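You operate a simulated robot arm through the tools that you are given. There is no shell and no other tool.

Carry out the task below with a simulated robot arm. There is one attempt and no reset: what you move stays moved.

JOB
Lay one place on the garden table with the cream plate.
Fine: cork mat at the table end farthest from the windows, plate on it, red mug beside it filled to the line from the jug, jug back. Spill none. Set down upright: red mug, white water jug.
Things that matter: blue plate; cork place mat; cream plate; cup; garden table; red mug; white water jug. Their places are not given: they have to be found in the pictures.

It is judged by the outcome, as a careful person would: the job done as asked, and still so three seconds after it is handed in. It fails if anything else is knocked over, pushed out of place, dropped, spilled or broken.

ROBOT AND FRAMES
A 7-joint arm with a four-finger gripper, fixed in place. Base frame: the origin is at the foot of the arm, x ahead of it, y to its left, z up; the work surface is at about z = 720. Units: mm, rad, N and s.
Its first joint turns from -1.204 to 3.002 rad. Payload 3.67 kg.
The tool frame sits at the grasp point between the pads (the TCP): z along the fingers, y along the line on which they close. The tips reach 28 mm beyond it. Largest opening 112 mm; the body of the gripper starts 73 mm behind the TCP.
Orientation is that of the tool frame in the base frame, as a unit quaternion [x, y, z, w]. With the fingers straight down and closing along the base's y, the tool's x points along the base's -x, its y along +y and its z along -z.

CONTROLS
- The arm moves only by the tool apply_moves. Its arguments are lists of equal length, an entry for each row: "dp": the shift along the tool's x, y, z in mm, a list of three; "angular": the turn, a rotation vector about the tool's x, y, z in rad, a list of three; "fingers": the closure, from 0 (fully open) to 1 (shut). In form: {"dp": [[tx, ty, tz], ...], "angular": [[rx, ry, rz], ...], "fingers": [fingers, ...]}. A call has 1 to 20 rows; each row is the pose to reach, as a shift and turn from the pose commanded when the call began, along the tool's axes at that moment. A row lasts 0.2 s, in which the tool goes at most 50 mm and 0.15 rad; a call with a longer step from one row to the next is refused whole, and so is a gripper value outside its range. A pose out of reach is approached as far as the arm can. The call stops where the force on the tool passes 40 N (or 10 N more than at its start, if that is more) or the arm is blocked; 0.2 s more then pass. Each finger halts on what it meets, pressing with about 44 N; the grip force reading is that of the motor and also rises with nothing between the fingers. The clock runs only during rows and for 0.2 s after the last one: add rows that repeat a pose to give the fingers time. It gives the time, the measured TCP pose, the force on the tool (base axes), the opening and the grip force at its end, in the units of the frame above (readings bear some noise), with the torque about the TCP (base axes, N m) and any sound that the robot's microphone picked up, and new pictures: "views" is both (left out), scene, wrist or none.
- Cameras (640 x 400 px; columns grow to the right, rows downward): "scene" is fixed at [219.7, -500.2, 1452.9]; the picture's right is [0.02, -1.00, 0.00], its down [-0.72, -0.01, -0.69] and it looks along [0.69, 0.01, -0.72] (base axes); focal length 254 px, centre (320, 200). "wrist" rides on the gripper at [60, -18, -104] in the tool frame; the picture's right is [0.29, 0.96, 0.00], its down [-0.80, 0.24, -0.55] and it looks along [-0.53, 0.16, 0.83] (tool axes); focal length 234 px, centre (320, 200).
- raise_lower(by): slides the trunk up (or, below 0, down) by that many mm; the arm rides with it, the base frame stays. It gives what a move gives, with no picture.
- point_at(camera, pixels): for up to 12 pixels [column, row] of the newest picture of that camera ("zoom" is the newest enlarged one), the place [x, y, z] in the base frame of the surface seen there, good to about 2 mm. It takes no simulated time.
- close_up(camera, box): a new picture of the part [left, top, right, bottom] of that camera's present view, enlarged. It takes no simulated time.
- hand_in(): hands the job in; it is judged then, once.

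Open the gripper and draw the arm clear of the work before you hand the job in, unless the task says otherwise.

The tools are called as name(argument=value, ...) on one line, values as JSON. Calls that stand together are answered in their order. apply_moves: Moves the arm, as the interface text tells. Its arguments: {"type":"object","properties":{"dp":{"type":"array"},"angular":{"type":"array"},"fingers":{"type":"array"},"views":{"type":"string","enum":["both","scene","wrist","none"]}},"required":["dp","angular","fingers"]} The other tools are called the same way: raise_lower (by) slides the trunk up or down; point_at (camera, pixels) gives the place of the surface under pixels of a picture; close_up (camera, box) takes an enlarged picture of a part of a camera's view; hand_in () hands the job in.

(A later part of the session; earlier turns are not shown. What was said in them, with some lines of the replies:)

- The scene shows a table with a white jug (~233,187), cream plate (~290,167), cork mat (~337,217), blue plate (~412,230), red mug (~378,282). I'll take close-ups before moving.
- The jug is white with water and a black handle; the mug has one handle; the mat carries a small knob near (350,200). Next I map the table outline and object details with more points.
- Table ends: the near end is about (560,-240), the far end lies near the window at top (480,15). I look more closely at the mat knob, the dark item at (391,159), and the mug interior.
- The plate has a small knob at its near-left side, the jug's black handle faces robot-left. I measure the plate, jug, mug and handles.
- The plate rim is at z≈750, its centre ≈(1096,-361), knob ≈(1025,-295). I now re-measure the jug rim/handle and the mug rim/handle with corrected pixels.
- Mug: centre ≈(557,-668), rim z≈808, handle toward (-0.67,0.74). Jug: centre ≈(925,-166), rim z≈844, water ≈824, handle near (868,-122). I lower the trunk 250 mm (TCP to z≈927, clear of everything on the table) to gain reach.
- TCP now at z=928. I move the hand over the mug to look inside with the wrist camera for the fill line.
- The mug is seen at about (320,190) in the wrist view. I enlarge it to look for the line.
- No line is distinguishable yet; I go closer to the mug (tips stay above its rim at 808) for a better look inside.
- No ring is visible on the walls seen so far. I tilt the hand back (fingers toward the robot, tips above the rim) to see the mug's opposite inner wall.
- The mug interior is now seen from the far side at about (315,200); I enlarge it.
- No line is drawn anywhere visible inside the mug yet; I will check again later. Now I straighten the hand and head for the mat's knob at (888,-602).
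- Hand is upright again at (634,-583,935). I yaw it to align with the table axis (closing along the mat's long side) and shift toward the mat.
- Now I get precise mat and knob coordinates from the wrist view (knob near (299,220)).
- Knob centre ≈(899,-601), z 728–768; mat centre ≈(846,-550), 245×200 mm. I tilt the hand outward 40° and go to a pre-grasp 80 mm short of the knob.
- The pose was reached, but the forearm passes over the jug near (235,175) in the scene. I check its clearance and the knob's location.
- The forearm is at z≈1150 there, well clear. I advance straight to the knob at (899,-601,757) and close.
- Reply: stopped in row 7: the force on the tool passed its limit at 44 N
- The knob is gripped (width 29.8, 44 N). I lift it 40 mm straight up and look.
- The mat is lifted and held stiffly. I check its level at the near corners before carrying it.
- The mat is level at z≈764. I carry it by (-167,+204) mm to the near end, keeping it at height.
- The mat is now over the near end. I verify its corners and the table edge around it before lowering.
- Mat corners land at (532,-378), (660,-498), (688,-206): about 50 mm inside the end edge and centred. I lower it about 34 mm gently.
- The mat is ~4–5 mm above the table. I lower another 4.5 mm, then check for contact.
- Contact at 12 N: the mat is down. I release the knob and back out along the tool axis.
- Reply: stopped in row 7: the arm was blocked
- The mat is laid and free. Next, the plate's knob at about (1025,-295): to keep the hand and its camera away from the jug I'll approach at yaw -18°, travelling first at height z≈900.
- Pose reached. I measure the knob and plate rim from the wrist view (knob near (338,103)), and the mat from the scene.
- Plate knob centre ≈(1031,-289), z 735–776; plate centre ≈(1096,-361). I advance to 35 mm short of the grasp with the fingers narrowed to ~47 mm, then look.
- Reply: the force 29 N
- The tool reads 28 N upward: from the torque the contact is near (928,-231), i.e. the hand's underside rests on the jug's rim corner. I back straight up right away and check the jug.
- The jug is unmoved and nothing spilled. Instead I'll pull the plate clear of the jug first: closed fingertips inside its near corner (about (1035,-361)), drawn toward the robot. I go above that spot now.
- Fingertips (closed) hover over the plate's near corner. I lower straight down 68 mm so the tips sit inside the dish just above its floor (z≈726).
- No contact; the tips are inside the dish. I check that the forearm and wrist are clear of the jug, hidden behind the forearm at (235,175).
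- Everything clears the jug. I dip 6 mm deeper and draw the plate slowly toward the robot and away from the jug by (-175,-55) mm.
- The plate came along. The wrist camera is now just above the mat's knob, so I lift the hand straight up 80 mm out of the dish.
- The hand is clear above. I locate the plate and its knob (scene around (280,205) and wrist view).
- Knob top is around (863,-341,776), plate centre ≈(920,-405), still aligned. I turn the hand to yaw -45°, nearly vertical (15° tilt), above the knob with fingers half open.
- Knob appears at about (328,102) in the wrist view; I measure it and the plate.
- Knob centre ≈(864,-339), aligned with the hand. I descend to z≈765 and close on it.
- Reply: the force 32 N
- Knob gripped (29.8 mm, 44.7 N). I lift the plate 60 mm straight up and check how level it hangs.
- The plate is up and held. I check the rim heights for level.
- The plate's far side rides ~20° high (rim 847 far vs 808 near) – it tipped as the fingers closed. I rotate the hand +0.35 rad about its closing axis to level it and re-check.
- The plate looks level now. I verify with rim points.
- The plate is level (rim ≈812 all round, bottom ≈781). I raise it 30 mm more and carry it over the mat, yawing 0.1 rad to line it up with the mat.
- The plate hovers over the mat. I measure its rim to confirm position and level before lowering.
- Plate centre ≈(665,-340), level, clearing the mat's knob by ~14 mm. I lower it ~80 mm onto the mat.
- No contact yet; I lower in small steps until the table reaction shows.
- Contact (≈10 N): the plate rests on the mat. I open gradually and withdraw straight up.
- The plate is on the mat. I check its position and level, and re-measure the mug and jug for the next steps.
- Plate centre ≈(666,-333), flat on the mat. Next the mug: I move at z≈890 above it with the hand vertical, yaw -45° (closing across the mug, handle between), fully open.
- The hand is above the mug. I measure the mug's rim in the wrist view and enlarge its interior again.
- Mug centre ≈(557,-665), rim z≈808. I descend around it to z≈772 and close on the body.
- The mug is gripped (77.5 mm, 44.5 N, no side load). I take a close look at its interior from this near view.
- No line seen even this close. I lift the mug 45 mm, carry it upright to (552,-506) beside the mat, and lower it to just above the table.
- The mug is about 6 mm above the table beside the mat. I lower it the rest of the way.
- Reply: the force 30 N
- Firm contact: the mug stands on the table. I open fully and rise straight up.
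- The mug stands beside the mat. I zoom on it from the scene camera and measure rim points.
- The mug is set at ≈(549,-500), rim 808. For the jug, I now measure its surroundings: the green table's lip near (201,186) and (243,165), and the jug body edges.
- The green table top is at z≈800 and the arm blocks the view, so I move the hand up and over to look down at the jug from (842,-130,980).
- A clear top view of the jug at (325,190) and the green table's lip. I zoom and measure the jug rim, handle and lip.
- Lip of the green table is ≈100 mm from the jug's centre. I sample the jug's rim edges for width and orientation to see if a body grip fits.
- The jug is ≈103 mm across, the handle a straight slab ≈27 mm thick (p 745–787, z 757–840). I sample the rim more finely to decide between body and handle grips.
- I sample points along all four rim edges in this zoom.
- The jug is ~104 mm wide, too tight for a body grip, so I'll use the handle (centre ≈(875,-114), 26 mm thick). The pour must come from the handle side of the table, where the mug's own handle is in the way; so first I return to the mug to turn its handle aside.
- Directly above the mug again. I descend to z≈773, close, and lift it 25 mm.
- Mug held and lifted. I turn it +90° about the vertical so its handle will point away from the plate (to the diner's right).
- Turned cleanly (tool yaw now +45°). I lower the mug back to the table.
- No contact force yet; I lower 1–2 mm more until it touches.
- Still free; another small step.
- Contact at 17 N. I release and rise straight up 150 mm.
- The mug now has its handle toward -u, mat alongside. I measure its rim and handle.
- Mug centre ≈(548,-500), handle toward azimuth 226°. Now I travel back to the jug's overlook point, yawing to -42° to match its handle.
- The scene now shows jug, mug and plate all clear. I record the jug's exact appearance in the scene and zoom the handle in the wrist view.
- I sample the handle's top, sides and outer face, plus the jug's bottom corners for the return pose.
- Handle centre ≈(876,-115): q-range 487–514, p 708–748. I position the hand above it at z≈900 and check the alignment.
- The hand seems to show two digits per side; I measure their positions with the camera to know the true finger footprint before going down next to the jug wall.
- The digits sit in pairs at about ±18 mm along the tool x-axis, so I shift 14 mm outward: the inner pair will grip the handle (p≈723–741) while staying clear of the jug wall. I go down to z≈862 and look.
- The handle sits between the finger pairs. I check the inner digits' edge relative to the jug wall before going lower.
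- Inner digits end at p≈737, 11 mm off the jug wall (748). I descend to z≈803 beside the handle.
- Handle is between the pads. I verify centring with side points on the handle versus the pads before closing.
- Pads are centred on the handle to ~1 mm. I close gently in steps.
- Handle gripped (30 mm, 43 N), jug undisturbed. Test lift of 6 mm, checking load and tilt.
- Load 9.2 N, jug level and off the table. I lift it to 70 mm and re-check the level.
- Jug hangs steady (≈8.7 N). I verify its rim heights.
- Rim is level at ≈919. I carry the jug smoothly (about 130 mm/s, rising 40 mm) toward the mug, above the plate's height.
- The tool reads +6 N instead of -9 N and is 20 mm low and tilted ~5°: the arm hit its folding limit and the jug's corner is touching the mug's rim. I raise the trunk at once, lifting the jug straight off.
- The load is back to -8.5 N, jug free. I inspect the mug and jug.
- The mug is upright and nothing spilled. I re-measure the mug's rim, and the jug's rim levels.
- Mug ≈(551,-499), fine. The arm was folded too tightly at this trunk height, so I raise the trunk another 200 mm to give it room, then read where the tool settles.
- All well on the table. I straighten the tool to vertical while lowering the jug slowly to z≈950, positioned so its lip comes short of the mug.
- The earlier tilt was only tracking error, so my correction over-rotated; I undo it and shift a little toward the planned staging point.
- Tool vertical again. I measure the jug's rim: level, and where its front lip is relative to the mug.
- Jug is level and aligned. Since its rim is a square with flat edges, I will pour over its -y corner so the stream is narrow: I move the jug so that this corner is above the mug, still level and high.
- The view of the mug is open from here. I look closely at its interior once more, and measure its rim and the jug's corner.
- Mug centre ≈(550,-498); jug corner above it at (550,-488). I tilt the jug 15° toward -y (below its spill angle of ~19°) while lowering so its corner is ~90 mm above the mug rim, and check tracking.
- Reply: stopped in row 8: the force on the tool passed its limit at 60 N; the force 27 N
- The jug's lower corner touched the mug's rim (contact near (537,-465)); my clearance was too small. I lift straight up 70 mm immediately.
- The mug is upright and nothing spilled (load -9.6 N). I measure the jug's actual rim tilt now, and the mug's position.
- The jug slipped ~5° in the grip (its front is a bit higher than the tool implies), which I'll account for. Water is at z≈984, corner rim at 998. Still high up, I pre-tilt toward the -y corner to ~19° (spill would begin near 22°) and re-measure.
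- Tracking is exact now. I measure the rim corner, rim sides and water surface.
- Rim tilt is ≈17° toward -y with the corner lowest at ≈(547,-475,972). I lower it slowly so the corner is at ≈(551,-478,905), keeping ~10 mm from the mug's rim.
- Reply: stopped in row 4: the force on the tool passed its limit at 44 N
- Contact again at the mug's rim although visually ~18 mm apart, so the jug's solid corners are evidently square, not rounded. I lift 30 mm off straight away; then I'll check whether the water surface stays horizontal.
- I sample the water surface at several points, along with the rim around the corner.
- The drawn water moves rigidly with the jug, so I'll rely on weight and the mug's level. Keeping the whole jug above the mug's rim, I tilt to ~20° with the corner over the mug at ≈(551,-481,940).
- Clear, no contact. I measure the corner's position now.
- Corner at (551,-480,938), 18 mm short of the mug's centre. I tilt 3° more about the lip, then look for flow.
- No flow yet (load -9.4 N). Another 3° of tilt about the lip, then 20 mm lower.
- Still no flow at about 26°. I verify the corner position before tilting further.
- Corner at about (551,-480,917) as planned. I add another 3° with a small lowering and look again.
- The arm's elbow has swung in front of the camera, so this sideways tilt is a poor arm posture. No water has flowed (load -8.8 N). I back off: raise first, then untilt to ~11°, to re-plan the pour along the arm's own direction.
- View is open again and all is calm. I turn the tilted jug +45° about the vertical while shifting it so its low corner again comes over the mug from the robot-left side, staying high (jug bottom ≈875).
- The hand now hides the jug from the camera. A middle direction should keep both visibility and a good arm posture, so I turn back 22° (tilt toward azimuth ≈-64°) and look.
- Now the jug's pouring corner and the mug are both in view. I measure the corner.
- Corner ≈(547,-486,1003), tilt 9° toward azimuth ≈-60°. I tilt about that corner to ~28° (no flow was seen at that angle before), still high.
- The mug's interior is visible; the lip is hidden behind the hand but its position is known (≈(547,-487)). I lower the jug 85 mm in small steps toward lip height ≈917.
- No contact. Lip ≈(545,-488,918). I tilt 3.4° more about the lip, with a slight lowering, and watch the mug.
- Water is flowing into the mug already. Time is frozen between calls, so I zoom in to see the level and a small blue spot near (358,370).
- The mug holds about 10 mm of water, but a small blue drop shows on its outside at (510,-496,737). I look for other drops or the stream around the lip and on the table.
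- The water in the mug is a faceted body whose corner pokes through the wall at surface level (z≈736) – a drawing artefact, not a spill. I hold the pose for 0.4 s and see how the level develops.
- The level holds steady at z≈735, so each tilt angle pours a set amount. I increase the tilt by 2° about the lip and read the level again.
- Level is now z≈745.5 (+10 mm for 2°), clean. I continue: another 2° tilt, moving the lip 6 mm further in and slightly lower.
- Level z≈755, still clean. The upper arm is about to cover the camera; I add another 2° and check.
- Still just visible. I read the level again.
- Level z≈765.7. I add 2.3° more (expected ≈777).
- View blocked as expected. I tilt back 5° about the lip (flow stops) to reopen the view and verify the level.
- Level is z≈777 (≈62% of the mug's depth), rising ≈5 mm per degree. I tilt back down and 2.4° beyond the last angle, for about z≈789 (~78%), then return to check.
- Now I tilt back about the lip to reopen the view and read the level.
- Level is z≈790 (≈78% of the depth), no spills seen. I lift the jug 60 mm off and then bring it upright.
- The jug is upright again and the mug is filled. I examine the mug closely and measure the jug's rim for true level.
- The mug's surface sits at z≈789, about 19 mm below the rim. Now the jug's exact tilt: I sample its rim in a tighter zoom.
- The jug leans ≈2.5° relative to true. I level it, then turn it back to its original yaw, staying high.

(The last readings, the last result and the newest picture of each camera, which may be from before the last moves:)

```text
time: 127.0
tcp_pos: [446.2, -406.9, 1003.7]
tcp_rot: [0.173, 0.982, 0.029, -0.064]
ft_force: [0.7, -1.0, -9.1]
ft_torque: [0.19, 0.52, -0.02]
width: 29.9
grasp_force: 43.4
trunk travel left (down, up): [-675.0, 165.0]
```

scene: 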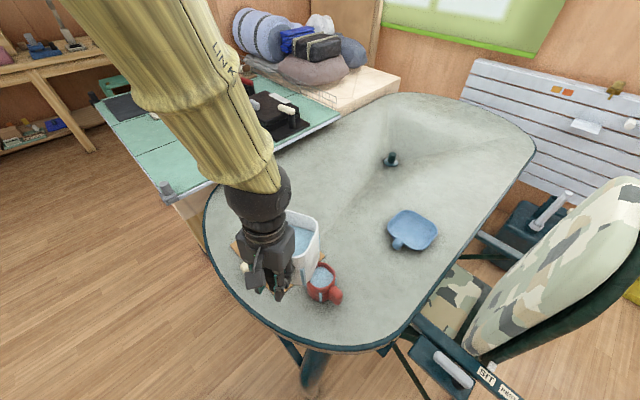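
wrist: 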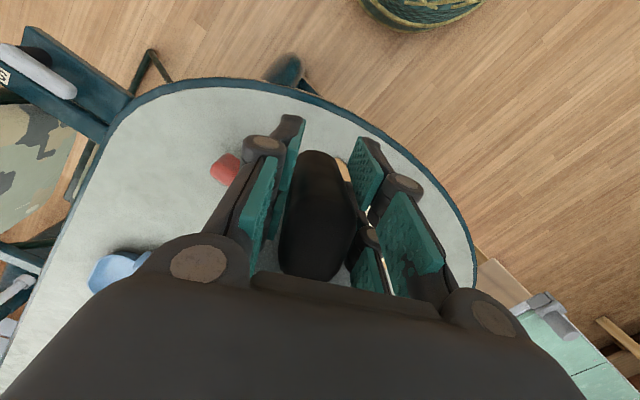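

I yaw it back 23° while drifting toward the return path.

apply_moves(dp=[[-6, 10, -0.5], [-13, 22, -1], [-20, 35, -1.5], [-27, 47, -2], [-34, 59, -2.6], [-39.2, 67.8, -3], [-39.2, 67.8, -3]], angular=[[-0.008, -0.002, 0.059], [-0.018, -0.005, 0.131], [-0.028, -0.007, 0.204], [-0.037, -0.01, 0.273], [-0.047, -0.012, 0.344], [-0.0544, -0.014, 0.3964], [-0.0544, -0.014, 0.3964]], fingers=[1, 1, 1, 1, 1, 1, 1])

close_up(camera="scene", box=[240, 170, 360, 270])

```text
time: 128.7
tcp_pos: [506.1, -355.2, 1001.8]
tcp_rot: [0.365, 0.928, 0.041, -0.058]
ft_force: [-1.1, -0.6, -8.2]
ft_torque: [0.37, 0.37, -0.01]
width: 30.1
grasp_force: 44.3
trunk travel left (down, up): [-675.0, 165.0]
```

scene: 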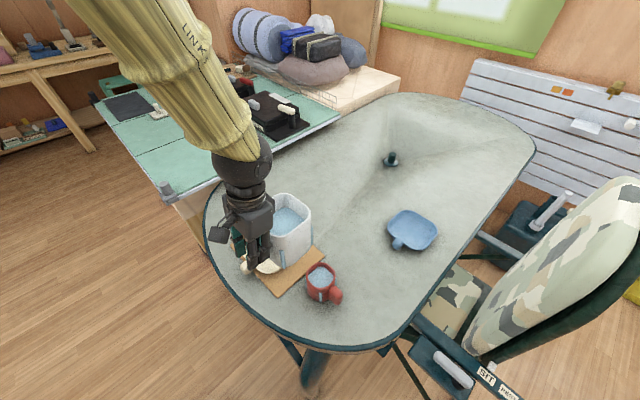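
wrist: 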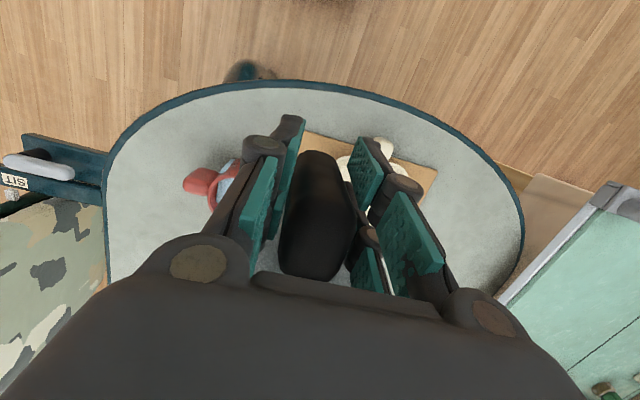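

```text
4.00 times, centred on (300, 220) of scene
```

zoom: 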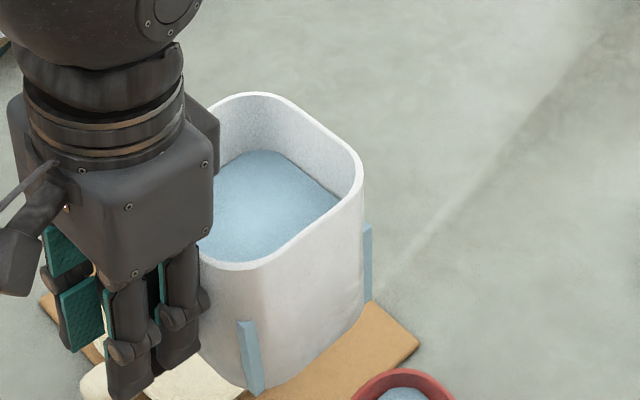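

Now I measure the jug's rim all around for level and its offset from the tool.

point_at(camera="zoom", pixels=[[265, 95], [300, 108], [330, 128], [352, 148], [360, 172], [350, 195], [325, 220], [295, 243], [265, 263], [235, 267], [225, 103], [208, 258]])

```text
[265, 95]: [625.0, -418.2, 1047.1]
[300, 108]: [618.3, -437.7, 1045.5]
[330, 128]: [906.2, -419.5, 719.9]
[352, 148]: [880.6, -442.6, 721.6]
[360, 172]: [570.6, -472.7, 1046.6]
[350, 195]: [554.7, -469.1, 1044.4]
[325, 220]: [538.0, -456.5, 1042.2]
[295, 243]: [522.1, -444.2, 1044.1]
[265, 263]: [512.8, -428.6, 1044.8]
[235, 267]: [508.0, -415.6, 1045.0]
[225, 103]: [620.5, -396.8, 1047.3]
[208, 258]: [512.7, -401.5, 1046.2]
```

The jug is level (rim 1045–1047) with its centre 61/-59 mm from the tool. I carry it back toward its original spot at this height, ending above it.

apply_moves(dp=[[-1.4, 6.4, 0], [-4.8, 21.5, 0.1], [-9.6, 42.9, 0.1], [-15.3, 68.6, 0.2], [-21, 94.4, 0.3], [-26.7, 120.1, 0.4], [-32.5, 145.9, 0.5], [-38.2, 171.6, 0.6], [-43.9, 197.3, 0.6], [-49.7, 223.1, 0.7], [-55.4, 248.8, 0.8], [-61.1, 274.6, 0.9], [-66.9, 300.3, 1], [-72.6, 326, 1.1], [-78.3, 351.8, 1.1], [-84, 377.5, 1.2], [-88.8, 399, 1.3], [-92.6, 416.1, 1.4], [-95.5, 429, 1.4], [-95.5, 429, 1.4]], angular=[[0, 0, 0], [0, 0, 0], [0, 0, -0.002], [0, 0, -0.004], [0, 0, -0.006], [0, 0, -0.008], [0, 0, -0.01], [0, 0, -0.012], [0, 0, -0.014], [0, 0, -0.016], [0, 0, -0.017], [0, 0, -0.017], [0, 0, -0.017], [0, 0, -0.017], [0, 0, -0.017], [0, 0, -0.017], [0, 0, -0.017], [0, 0, -0.017], [0, 0, -0.017], [0, 0, -0.017]], fingers=[1, 1, 1, 1, 1, 1, 1, 1, 1, 1, 1, 1, 1, 1, 1, 1, 1, 1, 1, 1])

close_up(camera="scene", box=[180, 90, 290, 180])

```text
time: 132.8
tcp_pos: [868.0, -104.1, 1004.5]
tcp_rot: [0.357, 0.932, 0.041, -0.055]
ft_force: [0.4, -0.5, -8.9]
ft_torque: [0.36, 0.43, 0.02]
width: 30.2
grasp_force: 44.4
trunk travel left (down, up): [-675.0, 165.0]
```

scene: 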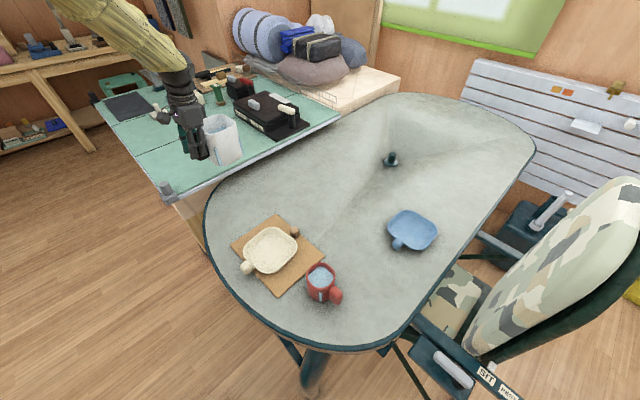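
wrist: 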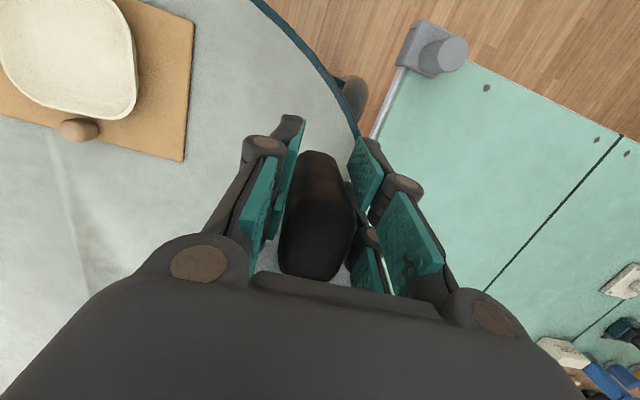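

```text
4.44 times, centred on (235, 135) of scene
```

zoom: 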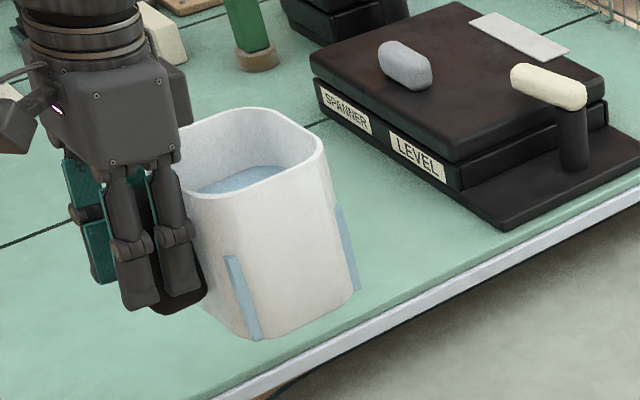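

The table looks right: mat, plate and filled mug in place. I measure the jug's rim here to aim its descent.

point_at(camera="zoom", pixels=[[245, 109], [290, 118], [318, 135], [325, 155], [310, 173], [280, 186], [250, 193], [215, 196], [190, 190], [205, 118], [258, 338], [356, 290]])

```text
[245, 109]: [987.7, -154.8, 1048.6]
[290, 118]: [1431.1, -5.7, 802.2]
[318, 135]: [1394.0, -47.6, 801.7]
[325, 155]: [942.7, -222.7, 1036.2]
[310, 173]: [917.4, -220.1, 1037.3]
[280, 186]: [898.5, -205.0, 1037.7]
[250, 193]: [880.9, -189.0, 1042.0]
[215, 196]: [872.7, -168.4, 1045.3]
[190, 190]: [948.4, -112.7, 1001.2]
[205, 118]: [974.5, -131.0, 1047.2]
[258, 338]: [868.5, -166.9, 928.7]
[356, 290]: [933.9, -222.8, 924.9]
```

Jug centre ≈(930,-165), matching its original spot (929,-165). I lower it straight down 150 mm with the trunk.

raise_lower(by=-150)

close_up(camera="scene", box=[180, 120, 290, 210])

```text
time: 134.6
tcp_pos: [868.9, -104.6, 854.6]
tcp_rot: [0.357, 0.932, 0.04, -0.056]
ft_force: [0.2, 0.3, -9.4]
ft_torque: [0.35, 0.38, -0.06]
width: 30.0
grasp_force: 44.1
trunk travel left (down, up): [-525.0, 315.0]
```

```text
4.44 times, centred on (235, 165) of scene
```

zoom: 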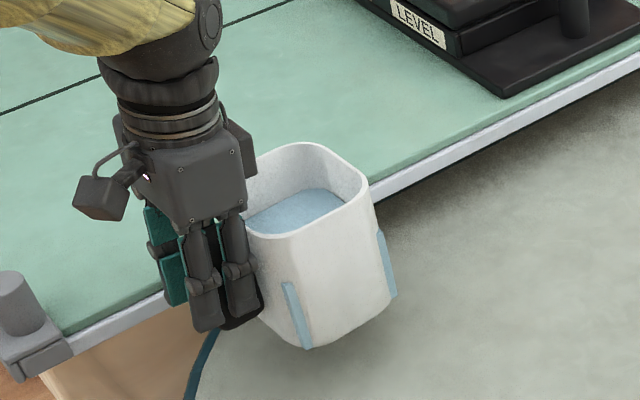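

I check the rim's position and level here, about 50 mm above the table.

point_at(camera="zoom", pixels=[[305, 145], [340, 157], [362, 175], [366, 190], [350, 207], [325, 222], [295, 234], [262, 232], [250, 222], [275, 150], [308, 345], [393, 295]])

```text
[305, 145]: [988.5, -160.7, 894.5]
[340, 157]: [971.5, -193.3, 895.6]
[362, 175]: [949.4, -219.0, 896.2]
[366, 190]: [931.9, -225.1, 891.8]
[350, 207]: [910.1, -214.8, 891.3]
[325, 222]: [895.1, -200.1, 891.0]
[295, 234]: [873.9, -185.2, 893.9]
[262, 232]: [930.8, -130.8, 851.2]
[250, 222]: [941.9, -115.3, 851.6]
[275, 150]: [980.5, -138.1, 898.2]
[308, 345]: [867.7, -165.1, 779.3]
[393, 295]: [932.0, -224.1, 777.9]
```

Level and on target; 48.7 mm to go. I lower 44 mm gently.

apply_moves(dp=[[-1.3, -0.3, 9.9], [-2.7, -0.7, 19.8], [-4, -1, 29.8], [-5.1, -1.3, 37.7], [-5.9, -1.5, 43.6], [-5.9, -1.5, 43.6]], angular=[[0, 0, 0], [0, 0, 0], [0, 0, 0], [0, 0, 0], [0, 0, 0], [0, 0, 0]], fingers=[1, 1, 1, 1, 1, 1])

close_up(camera="scene", box=[187, 155, 277, 211])

```text
time: 136.0
tcp_pos: [868.0, -105.0, 812.0]
tcp_rot: [0.357, 0.932, 0.041, -0.056]
ft_force: [0.0, 1.0, -9.0]
ft_torque: [0.33, 0.39, -0.02]
width: 29.9
grasp_force: 43.6
trunk travel left (down, up): [-525.0, 315.0]
```

scene: 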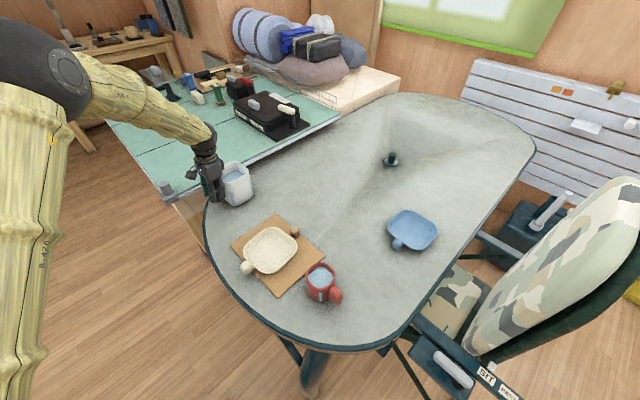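
wrist: 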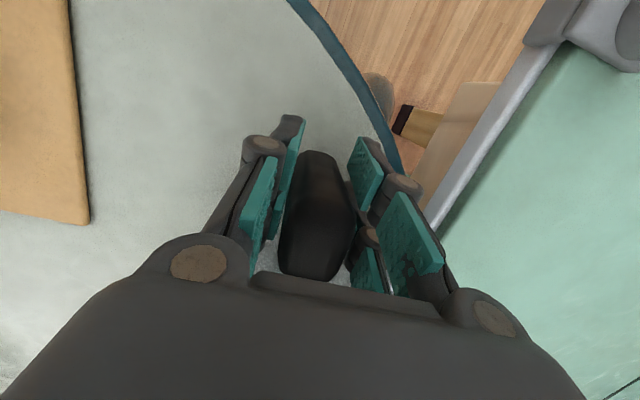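

```text
7.11 times, centred on (232, 183) of scene
```

zoom: 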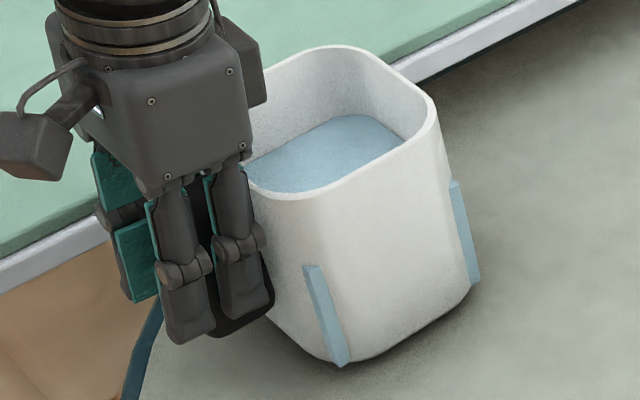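

I compare with the original pose: measuring the blue corner strips' lower ends and the rim.

point_at(camera="zoom", pixels=[[343, 360], [338, 364], [475, 281], [340, 47], [436, 110], [430, 90], [300, 196], [262, 188], [380, 172], [345, 355]])

```text
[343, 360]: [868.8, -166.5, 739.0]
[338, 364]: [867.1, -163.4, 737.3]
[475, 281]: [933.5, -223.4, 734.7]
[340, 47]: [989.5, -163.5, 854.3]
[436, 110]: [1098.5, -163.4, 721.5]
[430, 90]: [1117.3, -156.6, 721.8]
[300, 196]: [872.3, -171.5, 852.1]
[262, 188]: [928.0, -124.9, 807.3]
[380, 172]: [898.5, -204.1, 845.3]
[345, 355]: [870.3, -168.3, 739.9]
```

Rim is ~7 mm high and ~2–3 mm off. I correct by (-2,-2) while lowering 6 mm, then feel for the table.

apply_moves(dp=[[-0.2, -1.5, 1.5], [-0.4, -3, 3.5], [-0.6, -3, 5.9], [-0.6, -3, 5.9]], angular=[[0, 0, 0], [0, 0, 0], [0, 0, 0], [0, 0, 0]], fingers=[1, 1, 1, 1], views="none")

```text
time: 137.0
tcp_pos: [866.2, -105.3, 805.6]
tcp_rot: [0.357, 0.932, 0.042, -0.056]
ft_force: [-0.8, -0.1, -3.0]
ft_torque: [-0.46, -0.05, 0.06]
width: 30.2
grasp_force: 44.1
trunk travel left (down, up): [-525.0, 315.0]
```

The -y corner touches first (6 N supported there), so the jug is ~1° off. I trim the tilt by 0.01 rad and lower another 1.5 mm.

apply_moves(dp=[[0, 0, 0], [-0.1, 0, 0.8], [-0.2, 0, 1.6], [-0.2, 0, 1.6]], angular=[[0.0074, -0.0067, 0.0008], [0.0074, -0.0067, 0.0008], [0.0074, -0.0067, 0.0008], [0.0074, -0.0067, 0.0008]], fingers=[1, 1, 1, 1], views="scene")

close_up(camera="scene", box=[187, 155, 277, 211])

```text
time: 138.0
tcp_pos: [866.0, -105.3, 803.5]
tcp_rot: [0.358, 0.932, 0.036, -0.054]
ft_force: [3.7, 1.6, 3.4]
ft_torque: [-1.05, -0.73, 0.58]
width: 29.9
grasp_force: 44.2
trunk travel left (down, up): [-525.0, 315.0]
```

scene: 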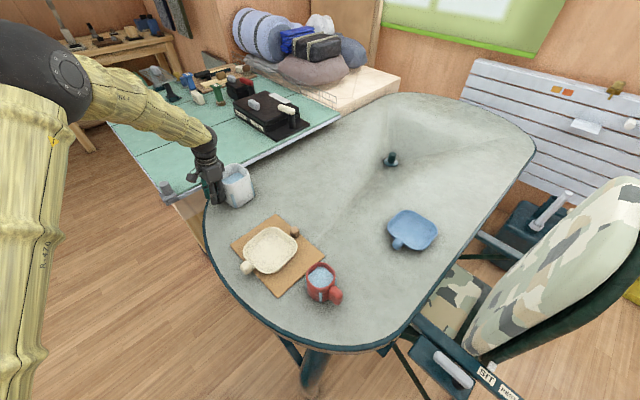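

```text
7.11 times, centred on (232, 183) of scene
```

zoom: 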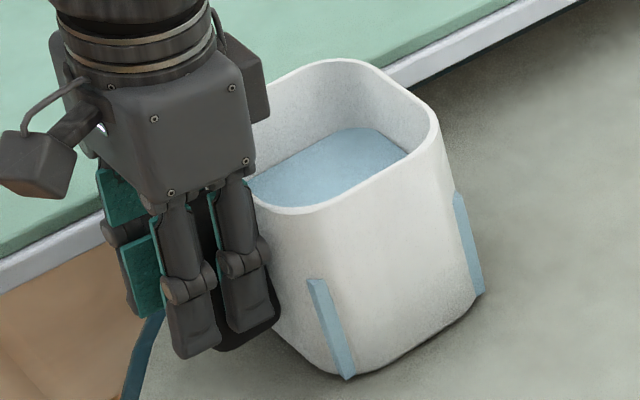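

Almost seated; contact is still mainly at the front-right corner. One more small trim (0.012 rad) with 1 mm down.

apply_moves(dp=[[0, 0, 0], [-0.1, 0, 0.6], [-0.15, 0, 1.1], [-0.15, 0, 1.1]], angular=[[0.0034, -0.0112, 0], [0.0034, -0.0112, 0], [0.0034, -0.0112, 0], [0.0034, -0.0112, 0]], fingers=[1, 1, 1, 1], views="none")

```text
time: 139.0
tcp_pos: [865.2, -106.3, 802.1]
tcp_rot: [0.357, 0.932, 0.033, -0.05]
ft_force: [2.8, 4.1, 8.9]
ft_torque: [-0.22, 0.38, 0.08]
width: 29.8
grasp_force: 43.7
trunk travel left (down, up): [-525.0, 315.0]
```

The base is now seated along its edge (≈9 N net push). I open the fingers gradually.

apply_moves(dp=[[0, 0, -0.3], [0, 0, -0.3], [0, 0, -0.3], [0, 0, -0.3], [0, 0, -0.3], [0, 0, -0.3]], angular=[[0, 0, 0], [0, 0, 0], [0, 0, 0], [0, 0, 0], [0, 0, 0], [0, 0, 0]], fingers=[0.72, 0.66, 0.6, 0.55, 0.5, 0.5])

close_up(camera="scene", box=[187, 155, 277, 211])

close_up(camera="wrist", box=[200, 90, 440, 290])

```text
time: 140.4
tcp_pos: [864.7, -106.5, 800.5]
tcp_rot: [0.357, 0.932, 0.033, -0.05]
ft_force: [0.3, -0.2, 0.1]
ft_torque: [0.01, 0.03, 0.05]
width: 55.8
grasp_force: 0.1
trunk travel left (down, up): [-525.0, 315.0]
```

scene: 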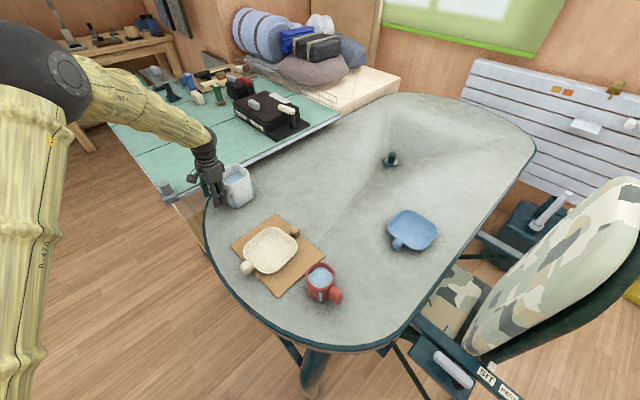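
wrist: 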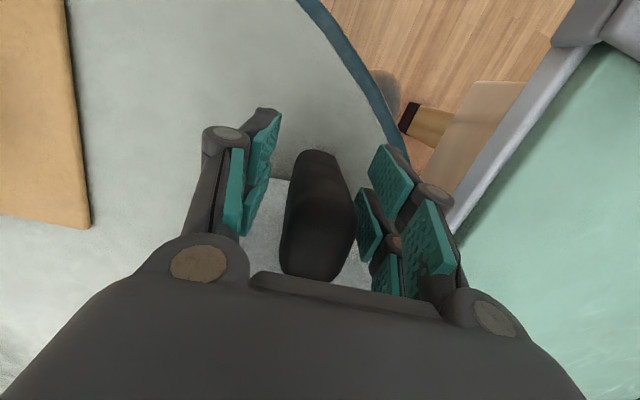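

```text
7.11 times, centred on (232, 183) of scene
```

zoom: 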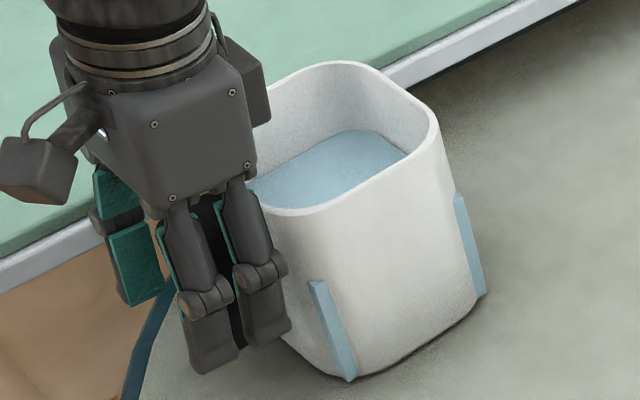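

```text
2.00 times, centred on (320, 190) of wrist
```

zoom: 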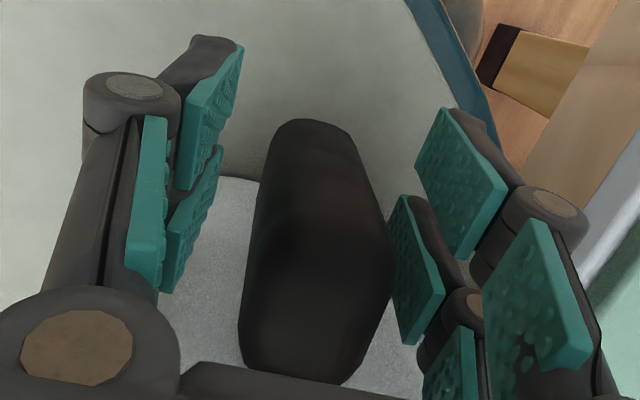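

The jug stands exactly where it was (strip ends at the same pixels), load zero. I open a bit more and withdraw straight up, edging away from the jug wall.

apply_moves(dp=[[0, 0, 0], [0, 0, 0], [10.3, 0.5, -18.9], [21.7, 1.6, -57.6], [27, 2.7, -102.2], [32.2, 3.9, -146.7], [32.2, 3.9, -146.7]], angular=[[0, 0, 0], [0, 0, 0], [0, 0, 0], [0, 0, 0], [0, 0, 0], [0, 0, 0], [0, 0, 0]], fingers=[0.42, 0.38, 0.38, 0.38, 0.38, 0.38, 0.38])

close_up(camera="scene", box=[187, 155, 277, 211])

```text
time: 142.0
tcp_pos: [854.8, -97.0, 952.5]
tcp_rot: [0.356, 0.932, 0.031, -0.05]
ft_force: [0.4, -0.5, -0.2]
ft_torque: [0.01, 0.03, 0.01]
width: 69.5
grasp_force: 0.1
trunk travel left (down, up): [-525.0, 315.0]
```

scene: 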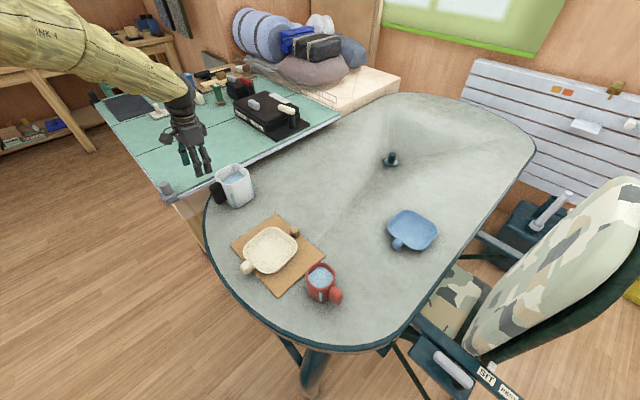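
wrist: 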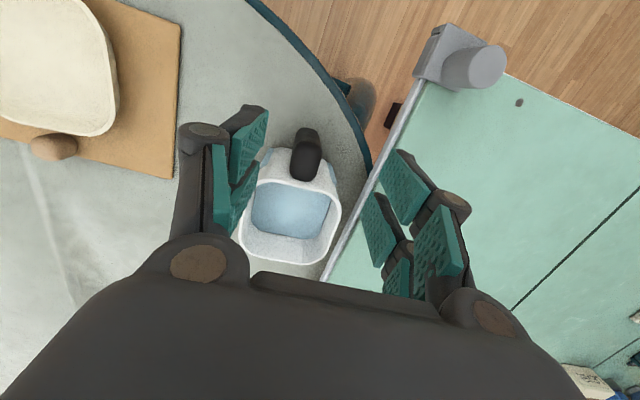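

```text
7.11 times, centred on (232, 183) of scene
```

zoom: 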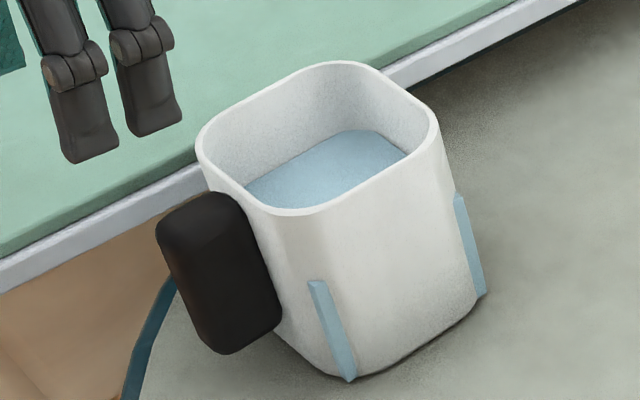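

The jug is back in its original pose. I now take the empty hand over to look down at the mug and confirm the fill and the setting.

apply_moves(dp=[[1, -20, -10], [3, -66, -14], [5.3, -112, -15], [7.5, -158, -16], [9.7, -204, -16.5], [12, -250, -17], [14.2, -296, -18], [16.3, -342, -18.5], [18.5, -388, -19], [20.7, -434, -19.6], [22.5, -480, -20.2], [23.4, -506.9, -20.6], [23.4, -506.9, -20.6]], angular=[[0, 0, 0], [0, 0, 0], [0, 0, 0], [0, 0, 0], [0, 0, 0], [0, 0, 0], [0, 0, 0], [0, 0, 0], [0, 0, 0], [0, 0, 0], [0, 0, 0], [0, 0, 0], [0, 0, 0]], fingers=[0.3, 0.2, 0.1, 0, 0, 0, 0, 0, 0, 0, 0, 0, 0])

close_up(camera="wrist", box=[240, 60, 400, 200])

```text
time: 144.8
tcp_pos: [499.3, -457.9, 961.4]
tcp_rot: [0.356, 0.932, 0.033, -0.05]
ft_force: [-0.4, 0.3, 0.2]
ft_torque: [-0.03, 0.0, 0.01]
width: 111.9
grasp_force: 0.0
trunk travel left (down, up): [-525.0, 315.0]
```

scene: 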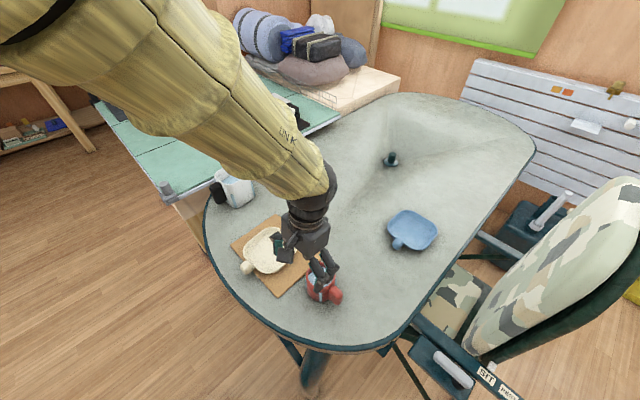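
wrist: 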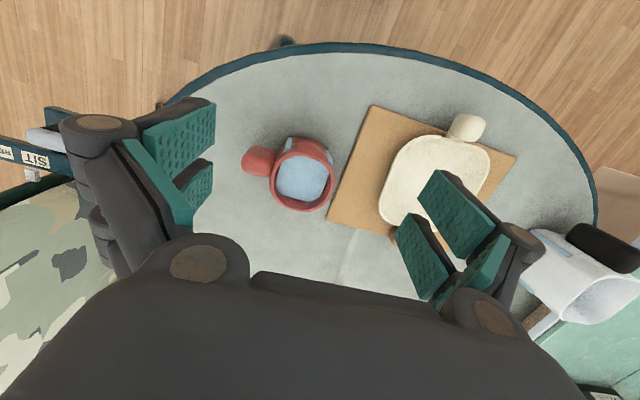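

```text
2.86 times, centred on (320, 130) of wrist
```

zoom: 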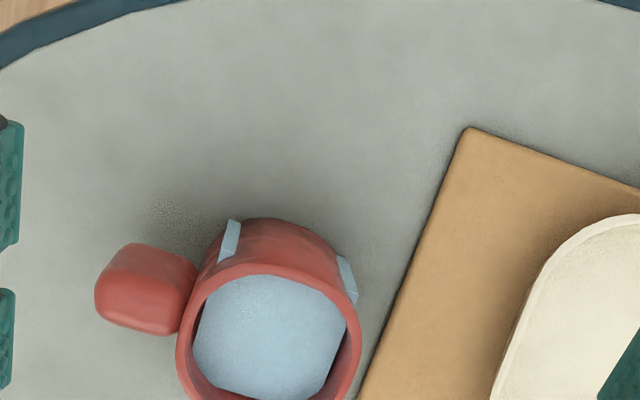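

I zoom on the mug's rim and wall above the water to look for any mark, and measure the level and plate position.

close_up(camera="wrist", box=[262, 130, 342, 220])

point_at(camera="wrist", pixels=[[300, 180], [290, 170], [312, 190], [272, 180], [332, 178], [303, 212], [300, 153], [285, 195], [325, 165], [440, 170], [385, 160], [490, 165]])

```text
4.44 times, centred on (302, 175) of wrist
```

zoom: 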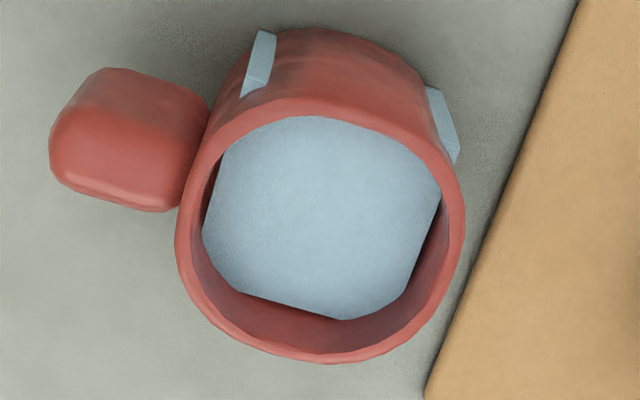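

```text
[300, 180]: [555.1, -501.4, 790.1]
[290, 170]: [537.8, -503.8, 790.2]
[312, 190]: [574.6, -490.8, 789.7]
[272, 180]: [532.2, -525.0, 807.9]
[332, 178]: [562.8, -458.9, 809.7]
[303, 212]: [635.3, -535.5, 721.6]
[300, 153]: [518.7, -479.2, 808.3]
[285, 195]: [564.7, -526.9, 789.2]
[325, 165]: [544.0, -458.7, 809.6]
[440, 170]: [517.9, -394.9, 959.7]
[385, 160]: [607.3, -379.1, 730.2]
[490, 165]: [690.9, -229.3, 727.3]
```

Mug level is z≈790 all across, mug upright beside the mat. I raise the trunk to draw the open hand clear, then take a final look.

raise_lower(by=220)

apply_moves(dp=[[15, 25, -10], [35, 60, -20], [55, 95, -30], [75, 130, -40], [95, 165, -50], [110, 200, -55], [110, 200, -55]], angular=[[0, 0, 0], [0, 0, 0], [0, 0, 0], [0, 0, 0], [0, 0, 0], [0, 0, 0], [0, 0, 0]], fingers=[0, 0, 0, 0, 0, 0, 0])

```text
time: 147.1
tcp_pos: [500.3, -457.0, 1181.2]
tcp_rot: [0.358, 0.932, 0.033, -0.05]
ft_force: [-0.3, 0.0, -0.1]
ft_torque: [0.02, -0.02, 0.01]
width: 112.0
grasp_force: 0.1
trunk travel left (down, up): [-745.0, 95.0]
```

```text
time: 148.7
tcp_pos: [554.9, -239.7, 1256.4]
tcp_rot: [0.358, 0.932, 0.033, -0.05]
ft_force: [-0.4, 0.4, -0.2]
ft_torque: [0.04, 0.03, 0.0]
width: 112.1
grasp_force: 0.2
trunk travel left (down, up): [-745.0, 95.0]
```

scene: 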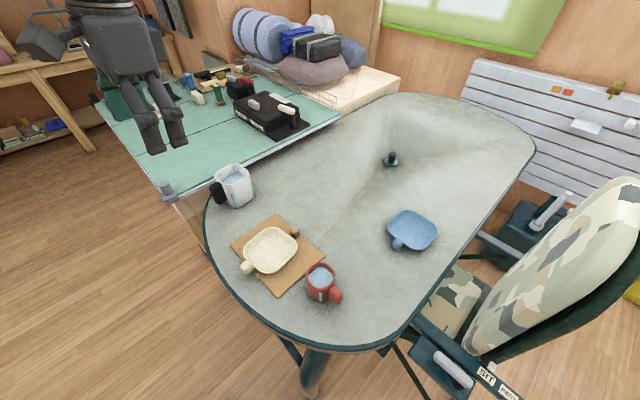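
wrist: 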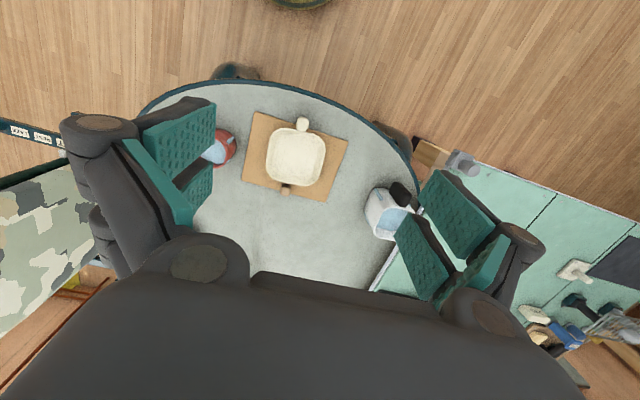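

The hand is clear and open. A last close look at the setting, the jug and the table surface.

close_up(camera="scene", box=[200, 200, 360, 310])

close_up(camera="scene", box=[300, 255, 348, 305])

close_up(camera="scene", box=[195, 150, 315, 225])

point_at(camera="scene", pixels=[[320, 278], [325, 275], [316, 280], [236, 164.3], [248.2, 173.5], [227, 184.5], [216, 174.5], [412, 228], [268, 250]])

```text
3.64 times, centred on (280, 255) of scene
```

zoom: 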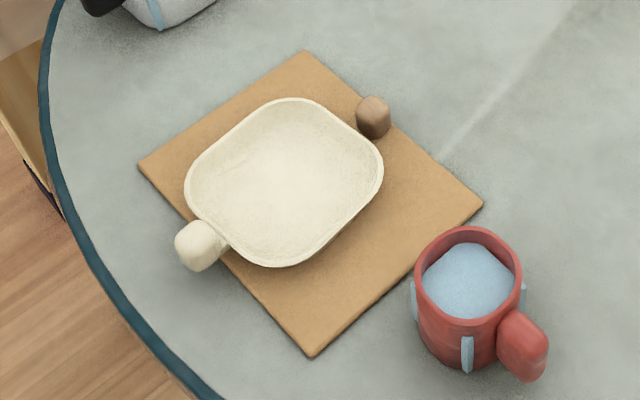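

```text
8.00 times, centred on (324, 280) of scene
```

zoom: 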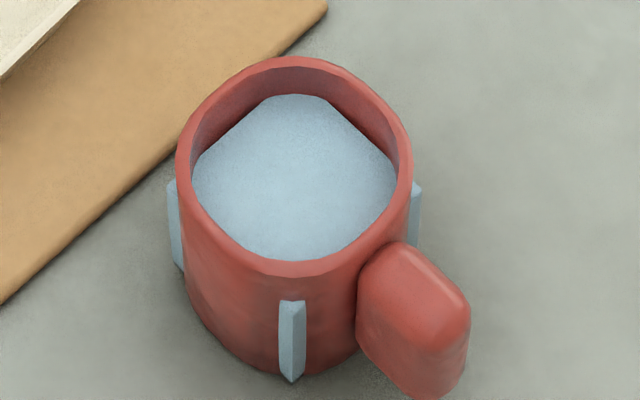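

```text
5.33 times, centred on (255, 188) of scene
```

zoom: 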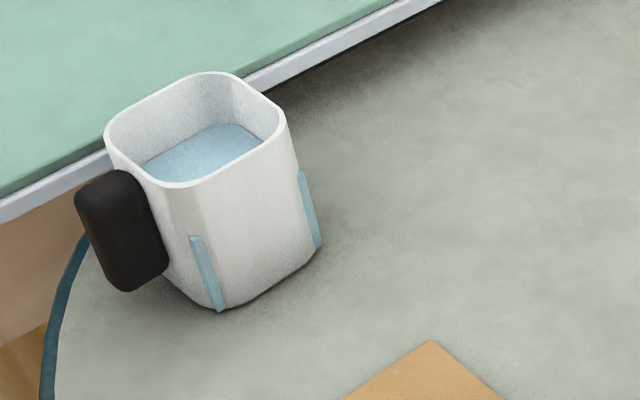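

```text
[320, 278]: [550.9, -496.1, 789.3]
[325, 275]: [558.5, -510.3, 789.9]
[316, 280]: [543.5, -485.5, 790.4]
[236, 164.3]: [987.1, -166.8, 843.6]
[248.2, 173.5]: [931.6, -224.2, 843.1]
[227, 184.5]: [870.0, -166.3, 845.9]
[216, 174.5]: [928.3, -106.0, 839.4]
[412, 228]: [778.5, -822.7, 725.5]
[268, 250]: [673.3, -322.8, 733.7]
```

Everything is in place: the cork mat is at the table end farthest from the window. The cream plate is flat on it, and the red mug stands upright beside it with water at z≈790, about 78% of its depth. The jug is upright in its original spot (corners match within ~1 mm), the blue plate hasn't moved, and I see no spilled water. I never found a fill line on the mug in any view, so that level is my estimate. I hand in.

hand_in()

```text
The job is handed in.
```

I handed the job in with the place laid, but the fill level in the mug is a guess. I looked inside the mug from several sides and never found a line. I filled it to about 78% of its depth, roughly 19 mm below the rim.

- **Mat:** the cork mat is at the near end of the table, the end farthest from the windows, about 50 mm in from the edge.
- **Plate:** the cream plate sits flat on the mat. I first dragged it clear of the jug before lifting it.
- **Mug:** the red mug stands upright beside the mat, about 35 mm from it, with its handle pointing away from the plate.
- **Jug:** the white jug is upright and back where it started, within about 1 mm. The blue strips at the corners of the jug and mug look like the drawn water showing through the walls, not spilled water.
- **Spills and other items:** I saw no spilled water, and the blue plate has not moved.

There were a few bumps along the way. The hand touched the jug's rim once while I was reaching for the plate. The jug then touched the mug's rim three times while I was lining up the pour. Nothing tipped or spilled, and afterwards the mug and jug were where I expected them.
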